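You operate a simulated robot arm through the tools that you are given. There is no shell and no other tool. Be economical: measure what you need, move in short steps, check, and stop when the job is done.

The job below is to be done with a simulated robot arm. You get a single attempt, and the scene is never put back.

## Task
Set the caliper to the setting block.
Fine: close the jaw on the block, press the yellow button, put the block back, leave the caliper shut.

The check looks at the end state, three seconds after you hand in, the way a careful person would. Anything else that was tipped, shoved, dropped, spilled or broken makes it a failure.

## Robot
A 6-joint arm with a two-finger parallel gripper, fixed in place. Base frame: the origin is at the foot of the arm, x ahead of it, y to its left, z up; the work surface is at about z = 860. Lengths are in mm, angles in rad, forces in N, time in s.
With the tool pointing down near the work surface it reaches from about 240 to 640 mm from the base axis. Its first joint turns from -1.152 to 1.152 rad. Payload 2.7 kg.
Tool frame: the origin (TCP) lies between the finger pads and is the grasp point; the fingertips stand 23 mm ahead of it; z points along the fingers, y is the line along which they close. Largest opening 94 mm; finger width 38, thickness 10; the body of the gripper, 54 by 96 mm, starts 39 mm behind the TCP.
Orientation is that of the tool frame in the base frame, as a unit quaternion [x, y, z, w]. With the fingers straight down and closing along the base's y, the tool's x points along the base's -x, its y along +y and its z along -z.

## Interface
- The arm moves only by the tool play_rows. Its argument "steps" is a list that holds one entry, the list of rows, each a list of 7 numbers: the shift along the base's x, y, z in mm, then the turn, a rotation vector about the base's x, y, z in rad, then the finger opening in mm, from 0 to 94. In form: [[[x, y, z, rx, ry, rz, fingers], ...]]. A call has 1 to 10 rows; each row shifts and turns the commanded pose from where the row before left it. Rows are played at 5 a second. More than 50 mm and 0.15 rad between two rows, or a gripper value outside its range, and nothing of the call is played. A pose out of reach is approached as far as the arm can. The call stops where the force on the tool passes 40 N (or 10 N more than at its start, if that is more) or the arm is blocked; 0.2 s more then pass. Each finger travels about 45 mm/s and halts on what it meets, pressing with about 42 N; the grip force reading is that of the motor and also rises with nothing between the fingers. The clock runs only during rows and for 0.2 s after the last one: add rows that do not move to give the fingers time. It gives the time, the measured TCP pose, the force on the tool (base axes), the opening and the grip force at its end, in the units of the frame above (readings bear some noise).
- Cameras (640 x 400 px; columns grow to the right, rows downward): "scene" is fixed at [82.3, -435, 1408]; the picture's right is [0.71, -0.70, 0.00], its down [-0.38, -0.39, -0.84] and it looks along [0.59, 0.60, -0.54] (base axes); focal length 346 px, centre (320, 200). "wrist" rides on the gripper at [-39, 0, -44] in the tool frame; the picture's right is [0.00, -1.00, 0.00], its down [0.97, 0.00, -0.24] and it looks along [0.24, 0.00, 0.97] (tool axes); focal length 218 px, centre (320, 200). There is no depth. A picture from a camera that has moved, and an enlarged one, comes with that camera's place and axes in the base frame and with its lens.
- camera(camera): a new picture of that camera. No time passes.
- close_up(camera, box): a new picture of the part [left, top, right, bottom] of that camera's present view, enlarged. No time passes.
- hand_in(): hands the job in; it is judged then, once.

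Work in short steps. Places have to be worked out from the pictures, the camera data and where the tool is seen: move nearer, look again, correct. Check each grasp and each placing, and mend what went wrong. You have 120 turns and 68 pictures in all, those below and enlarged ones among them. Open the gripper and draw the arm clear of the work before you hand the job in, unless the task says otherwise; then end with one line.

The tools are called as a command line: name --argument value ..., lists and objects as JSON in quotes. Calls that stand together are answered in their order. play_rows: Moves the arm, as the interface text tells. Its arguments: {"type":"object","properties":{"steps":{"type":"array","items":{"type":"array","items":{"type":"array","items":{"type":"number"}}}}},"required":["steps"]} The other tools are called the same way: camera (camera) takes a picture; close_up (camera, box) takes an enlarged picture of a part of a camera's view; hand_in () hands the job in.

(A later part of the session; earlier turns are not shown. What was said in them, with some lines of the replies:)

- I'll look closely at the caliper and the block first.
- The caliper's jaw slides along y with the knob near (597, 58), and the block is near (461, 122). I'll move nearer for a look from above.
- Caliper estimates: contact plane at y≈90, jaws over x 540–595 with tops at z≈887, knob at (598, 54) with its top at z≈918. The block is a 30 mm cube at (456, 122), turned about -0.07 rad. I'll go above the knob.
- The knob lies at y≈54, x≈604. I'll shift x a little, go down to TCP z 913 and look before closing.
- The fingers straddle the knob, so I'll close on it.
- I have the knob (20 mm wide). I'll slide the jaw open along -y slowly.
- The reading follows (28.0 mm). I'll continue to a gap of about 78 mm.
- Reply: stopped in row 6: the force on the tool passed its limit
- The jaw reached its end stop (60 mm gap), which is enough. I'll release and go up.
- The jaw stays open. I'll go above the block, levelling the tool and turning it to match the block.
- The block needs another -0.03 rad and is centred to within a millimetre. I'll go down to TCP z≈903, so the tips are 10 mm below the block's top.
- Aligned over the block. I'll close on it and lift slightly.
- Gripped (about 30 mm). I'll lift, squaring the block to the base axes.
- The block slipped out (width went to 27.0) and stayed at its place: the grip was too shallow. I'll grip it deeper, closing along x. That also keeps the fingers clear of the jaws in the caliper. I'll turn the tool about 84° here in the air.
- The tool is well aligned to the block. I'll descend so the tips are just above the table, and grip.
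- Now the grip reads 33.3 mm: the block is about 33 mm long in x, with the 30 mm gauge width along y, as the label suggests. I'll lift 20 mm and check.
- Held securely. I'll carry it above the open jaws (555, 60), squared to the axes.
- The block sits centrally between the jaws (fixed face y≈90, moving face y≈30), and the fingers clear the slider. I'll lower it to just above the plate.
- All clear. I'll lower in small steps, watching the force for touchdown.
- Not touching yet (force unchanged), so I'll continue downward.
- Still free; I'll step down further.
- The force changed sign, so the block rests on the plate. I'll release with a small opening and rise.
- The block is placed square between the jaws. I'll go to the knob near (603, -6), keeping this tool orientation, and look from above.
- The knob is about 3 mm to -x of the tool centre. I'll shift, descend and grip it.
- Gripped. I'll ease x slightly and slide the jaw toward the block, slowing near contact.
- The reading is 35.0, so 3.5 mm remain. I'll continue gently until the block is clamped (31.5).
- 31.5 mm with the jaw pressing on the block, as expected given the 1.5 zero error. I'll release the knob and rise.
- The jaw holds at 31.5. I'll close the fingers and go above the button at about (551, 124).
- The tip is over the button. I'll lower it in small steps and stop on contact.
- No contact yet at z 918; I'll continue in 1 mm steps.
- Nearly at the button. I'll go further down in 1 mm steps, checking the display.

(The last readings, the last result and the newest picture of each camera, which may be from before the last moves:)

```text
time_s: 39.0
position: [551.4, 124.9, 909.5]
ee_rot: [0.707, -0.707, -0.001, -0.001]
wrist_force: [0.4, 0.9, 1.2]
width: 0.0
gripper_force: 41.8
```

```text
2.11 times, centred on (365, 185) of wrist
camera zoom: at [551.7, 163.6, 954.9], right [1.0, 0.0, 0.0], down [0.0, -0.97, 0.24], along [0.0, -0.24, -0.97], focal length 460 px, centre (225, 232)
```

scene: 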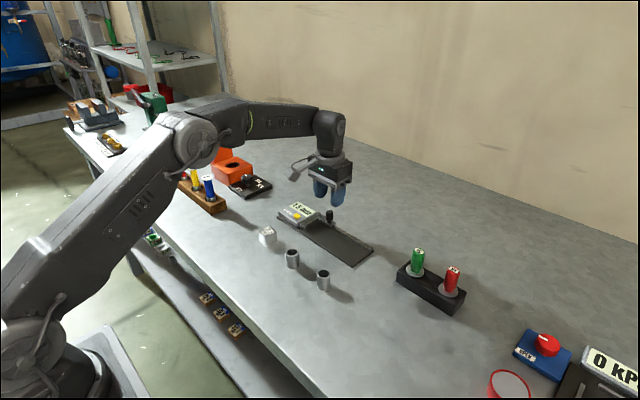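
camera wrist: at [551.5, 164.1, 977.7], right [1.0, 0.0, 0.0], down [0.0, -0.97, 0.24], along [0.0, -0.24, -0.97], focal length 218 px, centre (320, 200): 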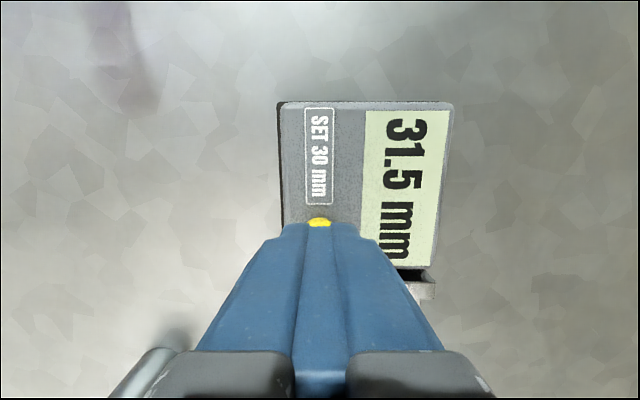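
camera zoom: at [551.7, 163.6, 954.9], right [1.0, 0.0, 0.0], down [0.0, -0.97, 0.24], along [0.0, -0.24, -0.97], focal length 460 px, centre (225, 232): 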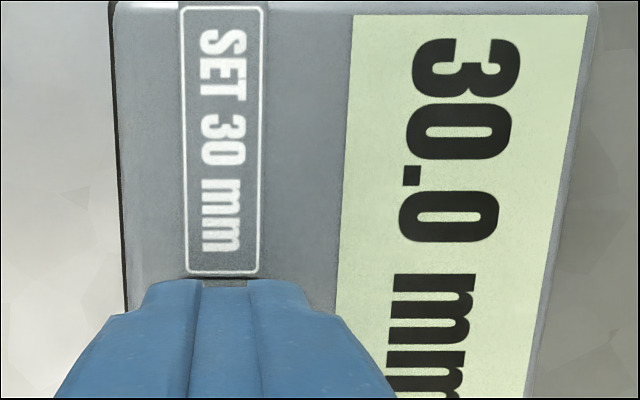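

The display reads 30.0, so the button took. I'll rise and go back over the knob at (600, 27).

play_rows --steps '[[[0, 0, 15, 0, 0, 0, 0], [0, 0, 43, 0, 0, 0, 20], [16, -32, 0, 0, 0, 0, 40], [16, -32, 0, 0, 0, 0, 40], [16, -33, 0, 0, 0, 0, 40], [0, 0, 0, 0, 0, 0, 40]]]'

camera --camera "wrist"

close_up --camera "scene" --box '[270, 170, 390, 260]'

```text
time_s: 40.4
position: [600.3, 26.7, 968.9]
ee_rot: [0.707, -0.707, -0.003, -0.001]
wrist_force: [0.3, 0.3, -0.3]
width: 40.2
gripper_force: 0.0
```

```text
26 pictures are left
camera wrist: at [601.3, 66.4, 1012.9], right [1.0, 0.0, 0.0], down [0.0, -0.97, 0.24], along [0.0, -0.24, -0.97], focal length 218 px, centre (320, 200)
```

wrist: 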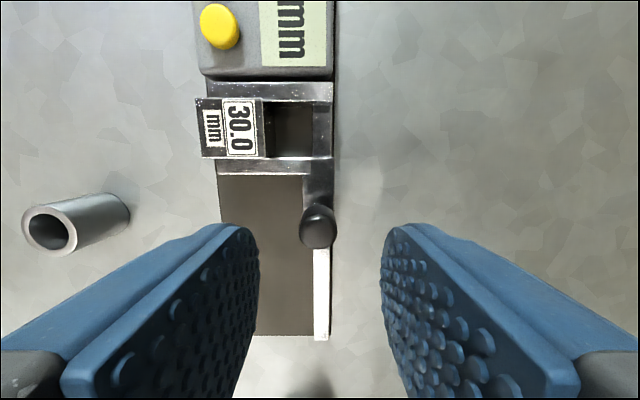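

```text
4.44 times, centred on (330, 215) of scene
camera zoom: at [82.3, -435.0, 1408.0], right [0.71, -0.7, 0.0], down [-0.38, -0.39, -0.84], along [0.59, 0.6, -0.54], focal length 1537 px, centre (276, 133)
```

zoom: 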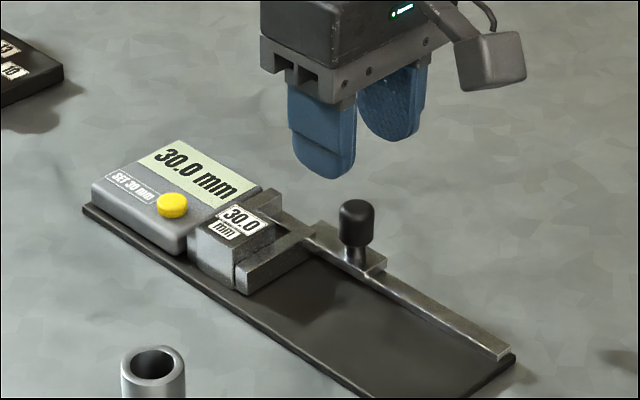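

Set to 30.0. I'll grip the knob again and pull the jaw open by 29 mm, short of its stop.

play_rows --steps '[[[-1, -1, -20, 0, 0, 0, 40], [0, 0, -20, 0, 0, 0, 40], [0, 0, -15, 0, 0, 0, 40], [0, 0, 0, 0, 0, 0, 20], [0, 0, 0, 0, 0, 0, 15], [0, 0, 0, 0, 0, 0, 15], [0, 0, 0, 0, 0, 0, 15]]]'

play_rows --steps '[[[0, -3, 0, 0, 0, 0, 15], [0, -5, 0, 0, 0, 0, 15], [0, -6, 0, 0, 0, 0, 15], [0, -6, 0, 0, 0, 0, 15], [0, -5, 0, 0, 0, 0, 15], [0, -3, 0, 0, 0, 0, 15], [0, 0, 0, 0, 0, 0, 15]]]'

close_up --camera "scene" --box '[270, 170, 390, 260]'

```text
time_s: 42.0
position: [599.3, 27.5, 914.7]
ee_rot: [-0.707, 0.707, 0.0, 0.002]
wrist_force: [20.2, 0.9, -5.1]
width: 19.8
gripper_force: 44.7
```

```text
time_s: 43.6
position: [600.2, -0.6, 914.6]
ee_rot: [0.707, -0.707, 0.0, -0.002]
wrist_force: [24.5, 0.8, -1.1]
width: 19.5
gripper_force: 45.2
```

```text
4.44 times, centred on (330, 215) of scene
camera zoom: at [82.9, -435.0, 1408.0], right [0.71, -0.7, 0.0], down [-0.38, -0.39, -0.84], along [0.59, 0.6, -0.54], focal length 1537 px, centre (276, 133)
```

zoom: 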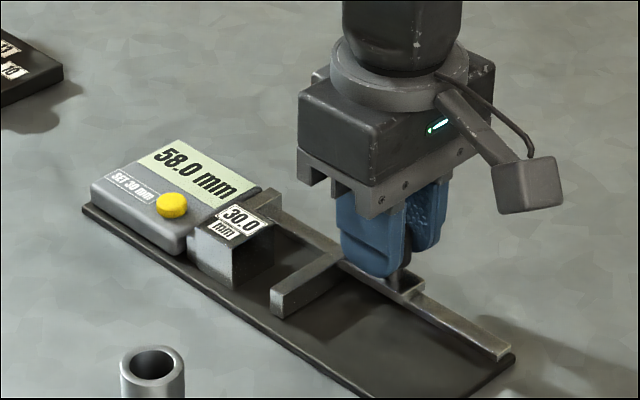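

The jaw is open (58.0) and the block stayed against the fixed jaw. I'll ease the side load, release, rise and go above the block.

play_rows --steps '[[[0.8, 0, 0, 0, 0, 0, 15], [0, 0, 0, 0, 0, 0, 40], [0, 0, 0, 0, 0, 0, 40], [0, 0, 0, 0, 0, 0, 40], [0, 0, 25, 0, 0, 0, 40], [0, 0, 25, 0, 0, 0, 44], [-22.5, 34, 0, 0, 0, 0, 44], [-22.5, 34, 0, 0, 0, 0, 44], [0, 0, 0, 0, 0, 0, 44]]]'

camera --camera "wrist"

close_up --camera "scene" --box '[270, 170, 390, 260]'

```text
time_s: 45.6
position: [553.2, 67.3, 963.5]
ee_rot: [0.707, -0.707, -0.001, -0.001]
wrist_force: [0.1, -0.5, -0.1]
width: 44.1
gripper_force: 0.2
```

```text
23 pictures are left
camera wrist: at [553.6, 106.3, 1007.7], right [1.0, 0.0, 0.0], down [0.0, -0.97, 0.24], along [0.0, -0.24, -0.97], focal length 218 px, centre (320, 200)
```

wrist: 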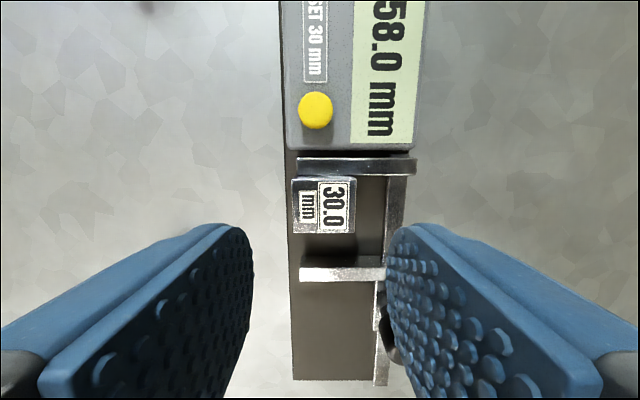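

```text
4.44 times, centred on (330, 215) of scene
camera zoom: at [82.3, -435.0, 1408.0], right [0.71, -0.7, 0.0], down [-0.38, -0.39, -0.84], along [0.59, 0.6, -0.54], focal length 1537 px, centre (276, 133)
```

zoom: 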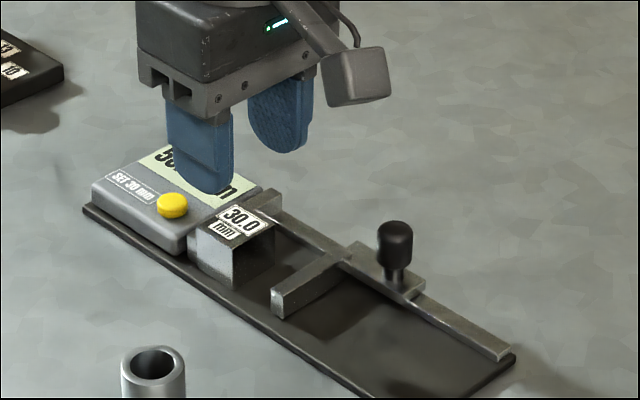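

The block centre is at x≈555.6, against the fixed jaw (y 60–90). I'll centre on it, narrow to 39 mm and descend with the fingers between the jaws.

play_rows --steps '[[[2, -0.5, -20, 0, 0, 0, 39], [0, 0, -20, 0, 0, 0, 39], [0, 0, -8, 0, 0, 0, 39], [0, 0, 0, 0, 0, 0, 39]]]'

camera --camera "wrist"

close_up --camera "scene" --box '[280, 180, 360, 240]'

```text
time_s: 46.6
position: [556.3, 65.6, 914.8]
ee_rot: [-0.707, 0.707, 0.001, 0.0]
wrist_force: [0.5, 0.3, 0.4]
width: 39.3
gripper_force: 0.1
```

```text
21 pictures are left
camera wrist: at [556.7, 105.6, 959.3], right [1.0, 0.0, 0.0], down [0.0, -0.97, 0.24], along [0.0, -0.24, -0.97], focal length 218 px, centre (320, 200)
```

wrist: 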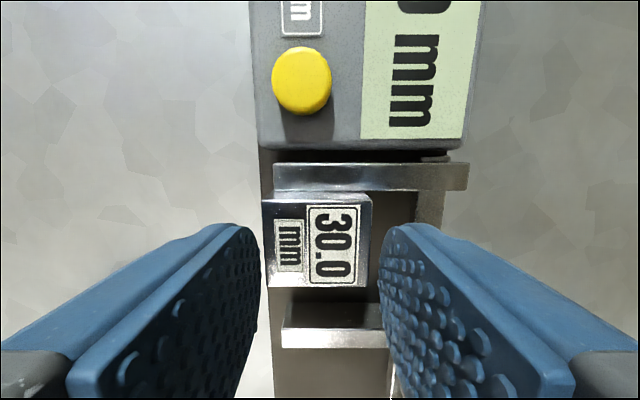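

```text
6.67 times, centred on (320, 210) of scene
camera zoom: at [82.3, -435.0, 1408.0], right [0.71, -0.7, 0.0], down [-0.38, -0.39, -0.84], along [0.59, 0.6, -0.54], focal length 2306 px, centre (320, 133)
```

zoom: 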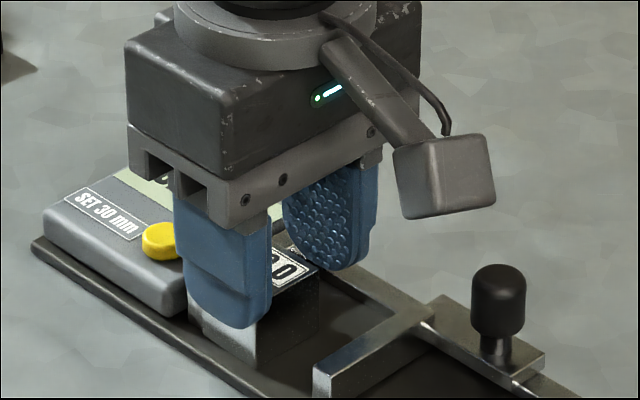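

Centred. I'll go down the remaining 21 mm and grip.

play_rows --steps '[[[0, 0, -7, 0, 0, 0, 39], [0, 0, -7, 0, 0, 0, 39], [0, 0, -6.5, 0, 0, 0, 39], [0, 0, 0, 0, 0, 0, 39]]]'

play_rows --steps '[[[0, 0, 0, 0, 0, 0, 30], [0, 0, 0, 0, 0, 0, 26], [0, 0, 0, 0, 0, 0, 26], [0, 0, 0, 0, 0, 0, 26]]]'

```text
time_s: 47.6
position: [556.3, 66.7, 893.4]
ee_rot: [-0.707, 0.707, 0.002, 0.0]
wrist_force: [0.1, 0.9, 0.5]
width: 39.2
gripper_force: 0.1
```

```text
time_s: 48.6
position: [555.0, 65.8, 894.9]
ee_rot: [0.707, -0.707, -0.002, 0.0]
wrist_force: [0.1, -0.2, -0.7]
width: 33.6
gripper_force: 41.7
```

Gripped (33.6). I'll raise it 1 mm, move off the fixed jaw a few mm, then lift out.

play_rows --steps '[[[0, 0, 1, 0, 0, 0, 26], [0, -3, 0, 0, 0, 0, 26], [0, -2, 3, 0, 0, 0, 26], [0, 0, 12, 0, 0, 0, 26], [0, 0, 20, 0, 0, 0, 26], [0, 0, 25, 0, 0, 0, 26], [0, 0, 0, 0, 0, 0, 26]]]'

camera --camera "wrist"

close_up --camera "scene" --box '[270, 160, 390, 260]'

```text
time_s: 50.2
position: [556.2, 62.2, 955.8]
ee_rot: [0.707, -0.707, -0.002, 0.0]
wrist_force: [-0.3, -0.4, -2.1]
width: 33.5
gripper_force: 41.8
```

```text
19 pictures are left
camera wrist: at [556.1, 100.0, 1000.3], right [1.0, 0.0, 0.0], down [0.0, -0.97, 0.24], along [0.0, -0.24, -0.97], focal length 218 px, centre (320, 200)
```

wrist: 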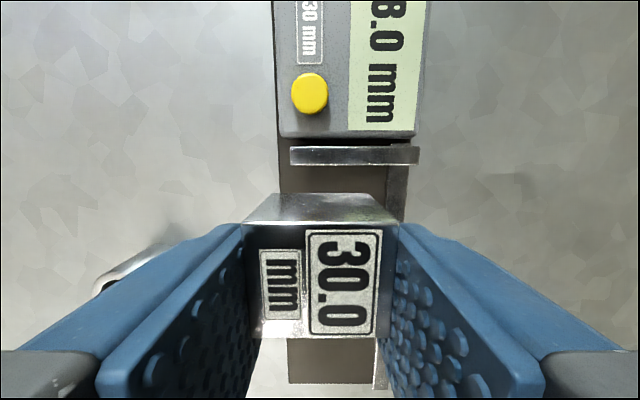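

```text
4.00 times, centred on (330, 210) of scene
camera zoom: at [82.3, -435.0, 1408.0], right [0.71, -0.7, 0.0], down [-0.38, -0.39, -0.84], along [0.59, 0.6, -0.54], focal length 1384 px, centre (280, 160)
```

zoom: 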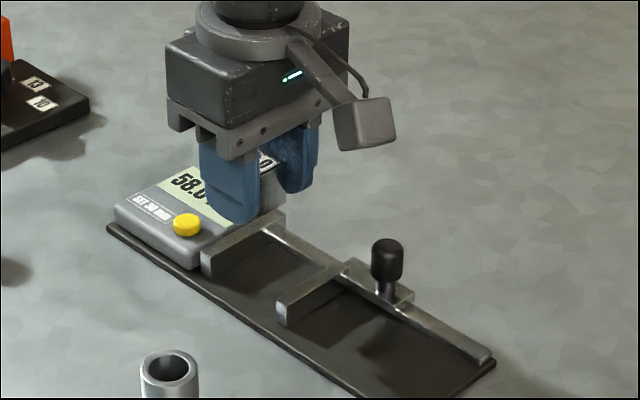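

The block is held, about 9 mm off-centre along the fingers as planned. I'll carry it back so its centre comes over (455.5, 122), turned to -0.098 rad.

play_rows --steps '[[[-33.8, 17, 0, 0, 0, 0, 26], [-33.8, 17, 0, 0, 0, -0.049, 26], [-33.7, 17.1, 0, 0, 0, -0.049, 26], [0, 0, -25, 0, 0, 0, 26], [0, 0, -22, 0, 0, 0, 26], [0, 0, 0, 0, 0, 0, 26]]]'

close_up --camera "scene" --box '[220, 190, 320, 260]'

```text
time_s: 51.6
position: [454.3, 112.8, 908.7]
ee_rot: [-0.671, 0.741, 0.001, 0.002]
wrist_force: [0.7, -0.4, -1.5]
width: 33.7
gripper_force: 41.6
```

```text
5.71 times, centred on (270, 225) of scene
camera zoom: at [82.3, -435.0, 1408.0], right [0.71, -0.7, 0.0], down [-0.38, -0.39, -0.84], along [0.59, 0.6, -0.54], focal length 1977 px, centre (606, 57)
```

zoom: 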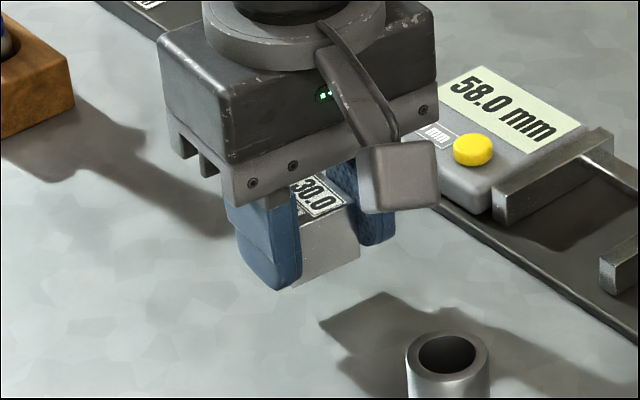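

Position is right. I'll lower by 17 mm, then in 1 mm steps to touchdown.

play_rows --steps '[[[0, 0, -9, 0, 0, 0, 26], [0, 0, -8, 0, 0, 0, 26], [0, 0, 0, 0, 0, 0, 26]]]'

play_rows --steps '[[[0, 0, -1, 0, 0, 0, 26], [0, 0, -1, 0, 0, 0, 26], [0, 0, 0, 0, 0, 0, 26]]]'

```text
time_s: 52.4
position: [455.8, 112.8, 892.4]
ee_rot: [-0.671, 0.741, 0.002, 0.001]
wrist_force: [0.5, -0.7, -2.4]
width: 33.5
gripper_force: 41.9
```

```text
time_s: 53.2
position: [456.5, 112.5, 890.1]
ee_rot: [-0.671, 0.741, 0.002, 0.0]
wrist_force: [0.6, -0.3, -2.5]
width: 33.4
gripper_force: 42.0
```

play_rows --steps '[[[0, 0, -1, 0, 0, 0, 26], [0, 0, 0, 0, 0, 0, 26]]]'

play_rows --steps '[[[0, 0, -0.7, 0, 0, 0, 26], [0, 0, 0, 0, 0, 0, 26]]]'

```text
time_s: 53.8
position: [454.2, 111.9, 889.7]
ee_rot: [-0.671, 0.741, 0.002, 0.0]
wrist_force: [0.5, 0.6, -2.0]
width: 33.8
gripper_force: 42.1
```

```text
time_s: 54.4
position: [455.8, 111.9, 889.4]
ee_rot: [-0.671, 0.741, 0.001, 0.001]
wrist_force: [0.3, 0.2, 0.1]
width: 33.6
gripper_force: 41.6
```

The weight is gone from the force reading, so the block is on the table. I'll release and rise.

play_rows --steps '[[[0, 0, 0, 0, 0, 0, 38], [0, 0, 0, 0, 0, 0, 44], [0, 0, 0, 0, 0, 0, 44], [0, 0, 10, 0, 0, 0, 44], [0, 0, 30, 0, 0, 0, 44], [0, 0, 40, 0, 0, 0, 44], [0, 0, 0, 0, 0, 0, 44]]]'

camera --camera "wrist"

camera --camera "scene"

```text
time_s: 56.0
position: [453.7, 111.3, 968.9]
ee_rot: [-0.672, 0.741, 0.002, 0.001]
wrist_force: [-0.2, 1.4, 0.4]
width: 44.1
gripper_force: 0.0
```

```text
16 pictures are left
camera wrist: at [458.6, 151.4, 1013.3], right [1.0, -0.1, 0.0], down [-0.1, -0.97, 0.24], along [-0.02, -0.24, -0.97], focal length 218 px, centre (320, 200)
```

wrist: 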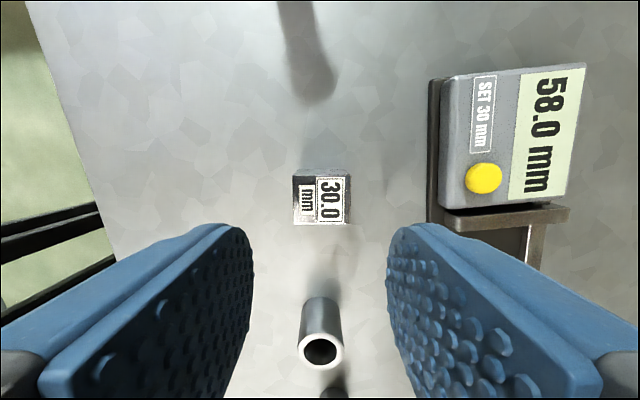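

```text
15 pictures are left
```

scene: 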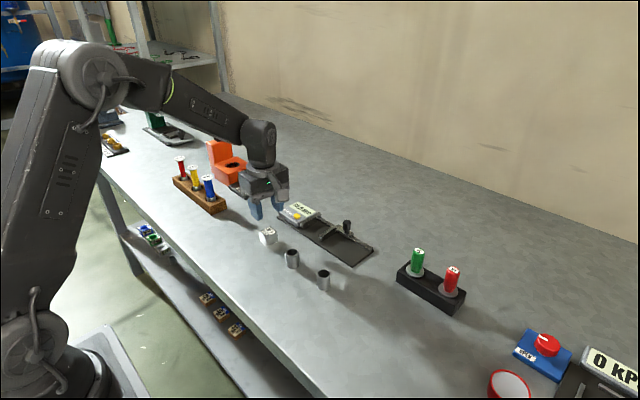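

The block is back in its place and orientation. I'll return to the knob at (600, -3) to shut the caliper.

play_rows --steps '[[[29, -23, 0, 0, 0, 0.049, 44], [29, -23, 0, 0, 0, 0.049, 44], [29, -23, 0, 0, 0, 0, 44], [29, -23, 0, 0, 0, 0, 44], [29, -22, 0, 0, 0, 0, 44], [0, 0, 0, 0, 0, 0, 44]]]'

camera --camera "wrist"

```text
time_s: 57.4
position: [600.3, 0.3, 968.9]
ee_rot: [-0.707, 0.707, 0.002, 0.001]
wrist_force: [-0.5, 0.3, 0.2]
width: 43.9
gripper_force: 0.0
```

```text
14 pictures are left
camera wrist: at [600.8, 38.3, 1012.1], right [1.0, 0.0, 0.0], down [0.0, -0.97, 0.24], along [0.0, -0.24, -0.97], focal length 218 px, centre (320, 200)
```

wrist: 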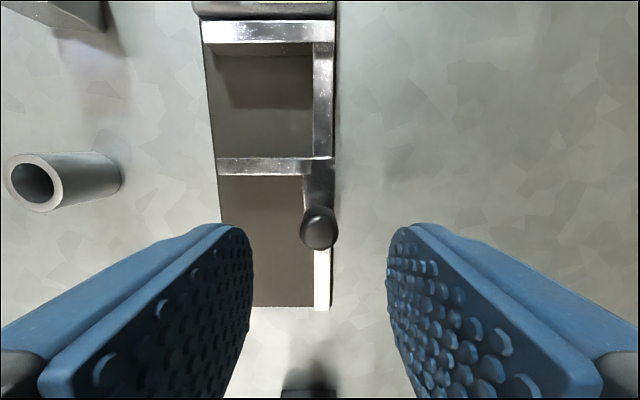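

Aligned with the knob. I'll descend and grip it.

play_rows --steps '[[[-0.3, -2, -20, 0, 0, 0, 44], [0, 0, -20, 0, 0, 0, 44], [0, 0, -15, 0, 0, 0, 44], [0, 0, 0, 0, 0, 0, 20], [0, 0, 0, 0, 0, 0, 15], [0, 0, 0, 0, 0, 0, 15], [0, 0, 0, 0, 0, 0, 15]]]'

```text
time_s: 59.0
position: [599.9, -2.6, 914.7]
ee_rot: [-0.707, 0.707, 0.002, 0.001]
wrist_force: [0.3, -0.9, -1.6]
width: 20.1
gripper_force: 45.0
```

Gripped without side load. The jaw needs 58 mm; I'll slide 54 mm first.

play_rows --steps '[[[0, 4, 0, 0, 0, 0, 15], [0, 7, 0, 0, 0, 0, 15], [0, 7, 0, 0, 0, 0, 15], [0, 7, 0, 0, 0, 0, 15], [0, 7, 0, 0, 0, 0, 15], [0, 7, 0, 0, 0, 0, 15], [0, 7, 0, 0, 0, 0, 15], [0, 5, 0, 0, 0, 0, 15], [0, 3, 0, 0, 0, 0, 15], [0, 0, 0, 0, 0, 0, 15]]]'

close_up --camera "scene" --box '[270, 160, 390, 260]'

```text
time_s: 61.2
position: [599.8, 49.9, 912.6]
ee_rot: [-0.707, 0.707, 0.002, 0.0]
wrist_force: [8.8, -0.3, -6.5]
width: 19.6
gripper_force: 45.1
```

```text
4.00 times, centred on (330, 210) of scene
camera zoom: at [82.6, -435.0, 1408.0], right [0.71, -0.7, 0.0], down [-0.38, -0.39, -0.84], along [0.59, 0.6, -0.54], focal length 1384 px, centre (280, 160)
```

zoom: 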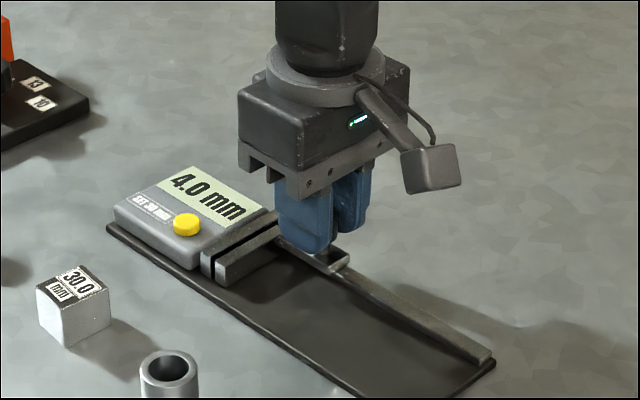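

4.0 mm remain; I'll close the rest gently.

play_rows --steps '[[[0, 2, 0, 0, 0, 0, 15], [0, 1, 0, 0, 0, 0, 15], [0, 1, 0, 0, 0, 0, 15], [0, 1, 0, 0, 0, 0, 15], [0, 0.5, 0, 0, 0, 0, 15], [0, 0, 0, 0, 0, 0, 15]]]'

close_up --camera "scene" --box '[270, 160, 390, 260]'

```text
time_s: 62.6
position: [599.9, 54.0, 912.5]
ee_rot: [-0.706, 0.708, 0.001, -0.001]
wrist_force: [4.6, -14.1, -6.7]
width: 19.6
gripper_force: 44.6
```

```text
4.00 times, centred on (330, 210) of scene
camera zoom: at [82.5, -435.4, 1407.9], right [0.71, -0.7, 0.0], down [-0.38, -0.39, -0.84], along [0.59, 0.6, -0.54], focal length 1384 px, centre (280, 160)
```

zoom: 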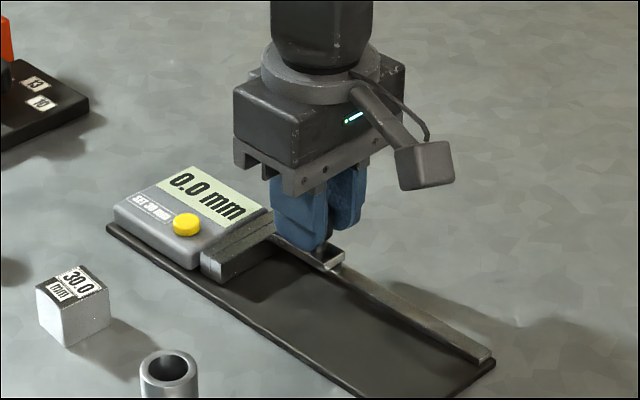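

It reads 0.0, shut. I'll release the knob and draw the arm up and back.

play_rows --steps '[[[0, 0, 0, 0, 0, 0, 40], [0, 0, 0, 0, 0, 0, 44], [0, 0, 0, 0, 0, 0, 44], [0, 0, 25, 0, 0, 0, 44], [0, 0, 35, 0, 0, 0, 60], [0, 0, 45, 0, 0, 0, 94], [-30, 10, 38, 0, 0, 0, 94], [-30, 10, 30, 0, 0, 0, 94], [-40, 10, 20, 0, 0, 0, 94], [0, 0, 0, 0, 0, 0, 94]]]'

camera --camera "scene"

close_up --camera "scene" --box '[240, 190, 390, 300]'

```text
time_s: 64.8
position: [497.6, 85.0, 1106.3]
ee_rot: [0.707, -0.707, -0.003, -0.001]
wrist_force: [0.8, 0.3, 0.2]
width: 94.1
gripper_force: 0.1
```

```text
11 pictures are left
```

scene: 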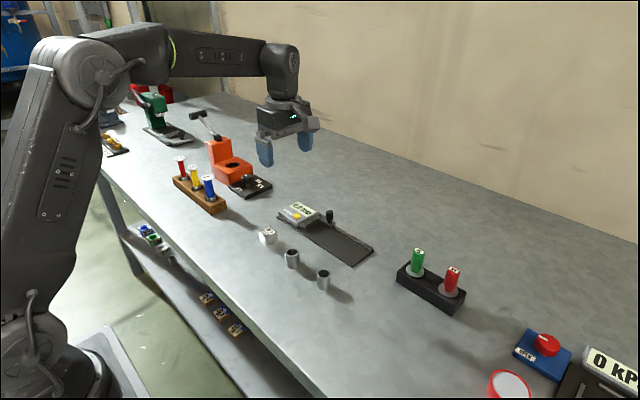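

```text
3.64 times, centred on (315, 245) of scene
camera zoom: at [82.3, -435.0, 1408.0], right [0.71, -0.7, 0.0], down [-0.38, -0.39, -0.84], along [0.59, 0.6, -0.54], focal length 1258 px, centre (338, 36)
```

zoom: 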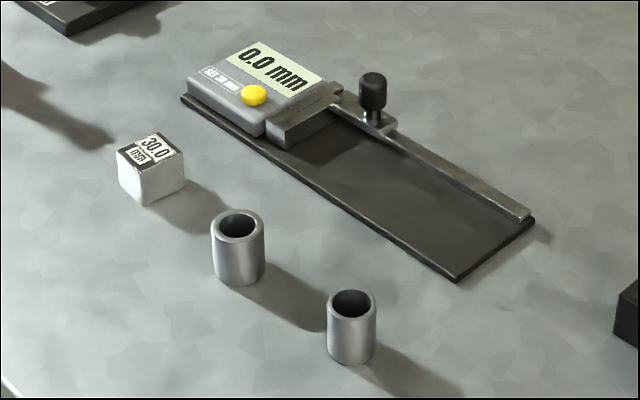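

The caliper is shut at 0.0, the block is within about 2 mm of its original place, nothing else moved, and the arm is clear. I'm handing in.

hand_in

```text
The job is handed in.
```

The caliper is set to the 30.0 mm block and left shut, reading 0.0 mm; the block is back within about 2 mm of where it started, after slipping from a shallow grip on the first try.
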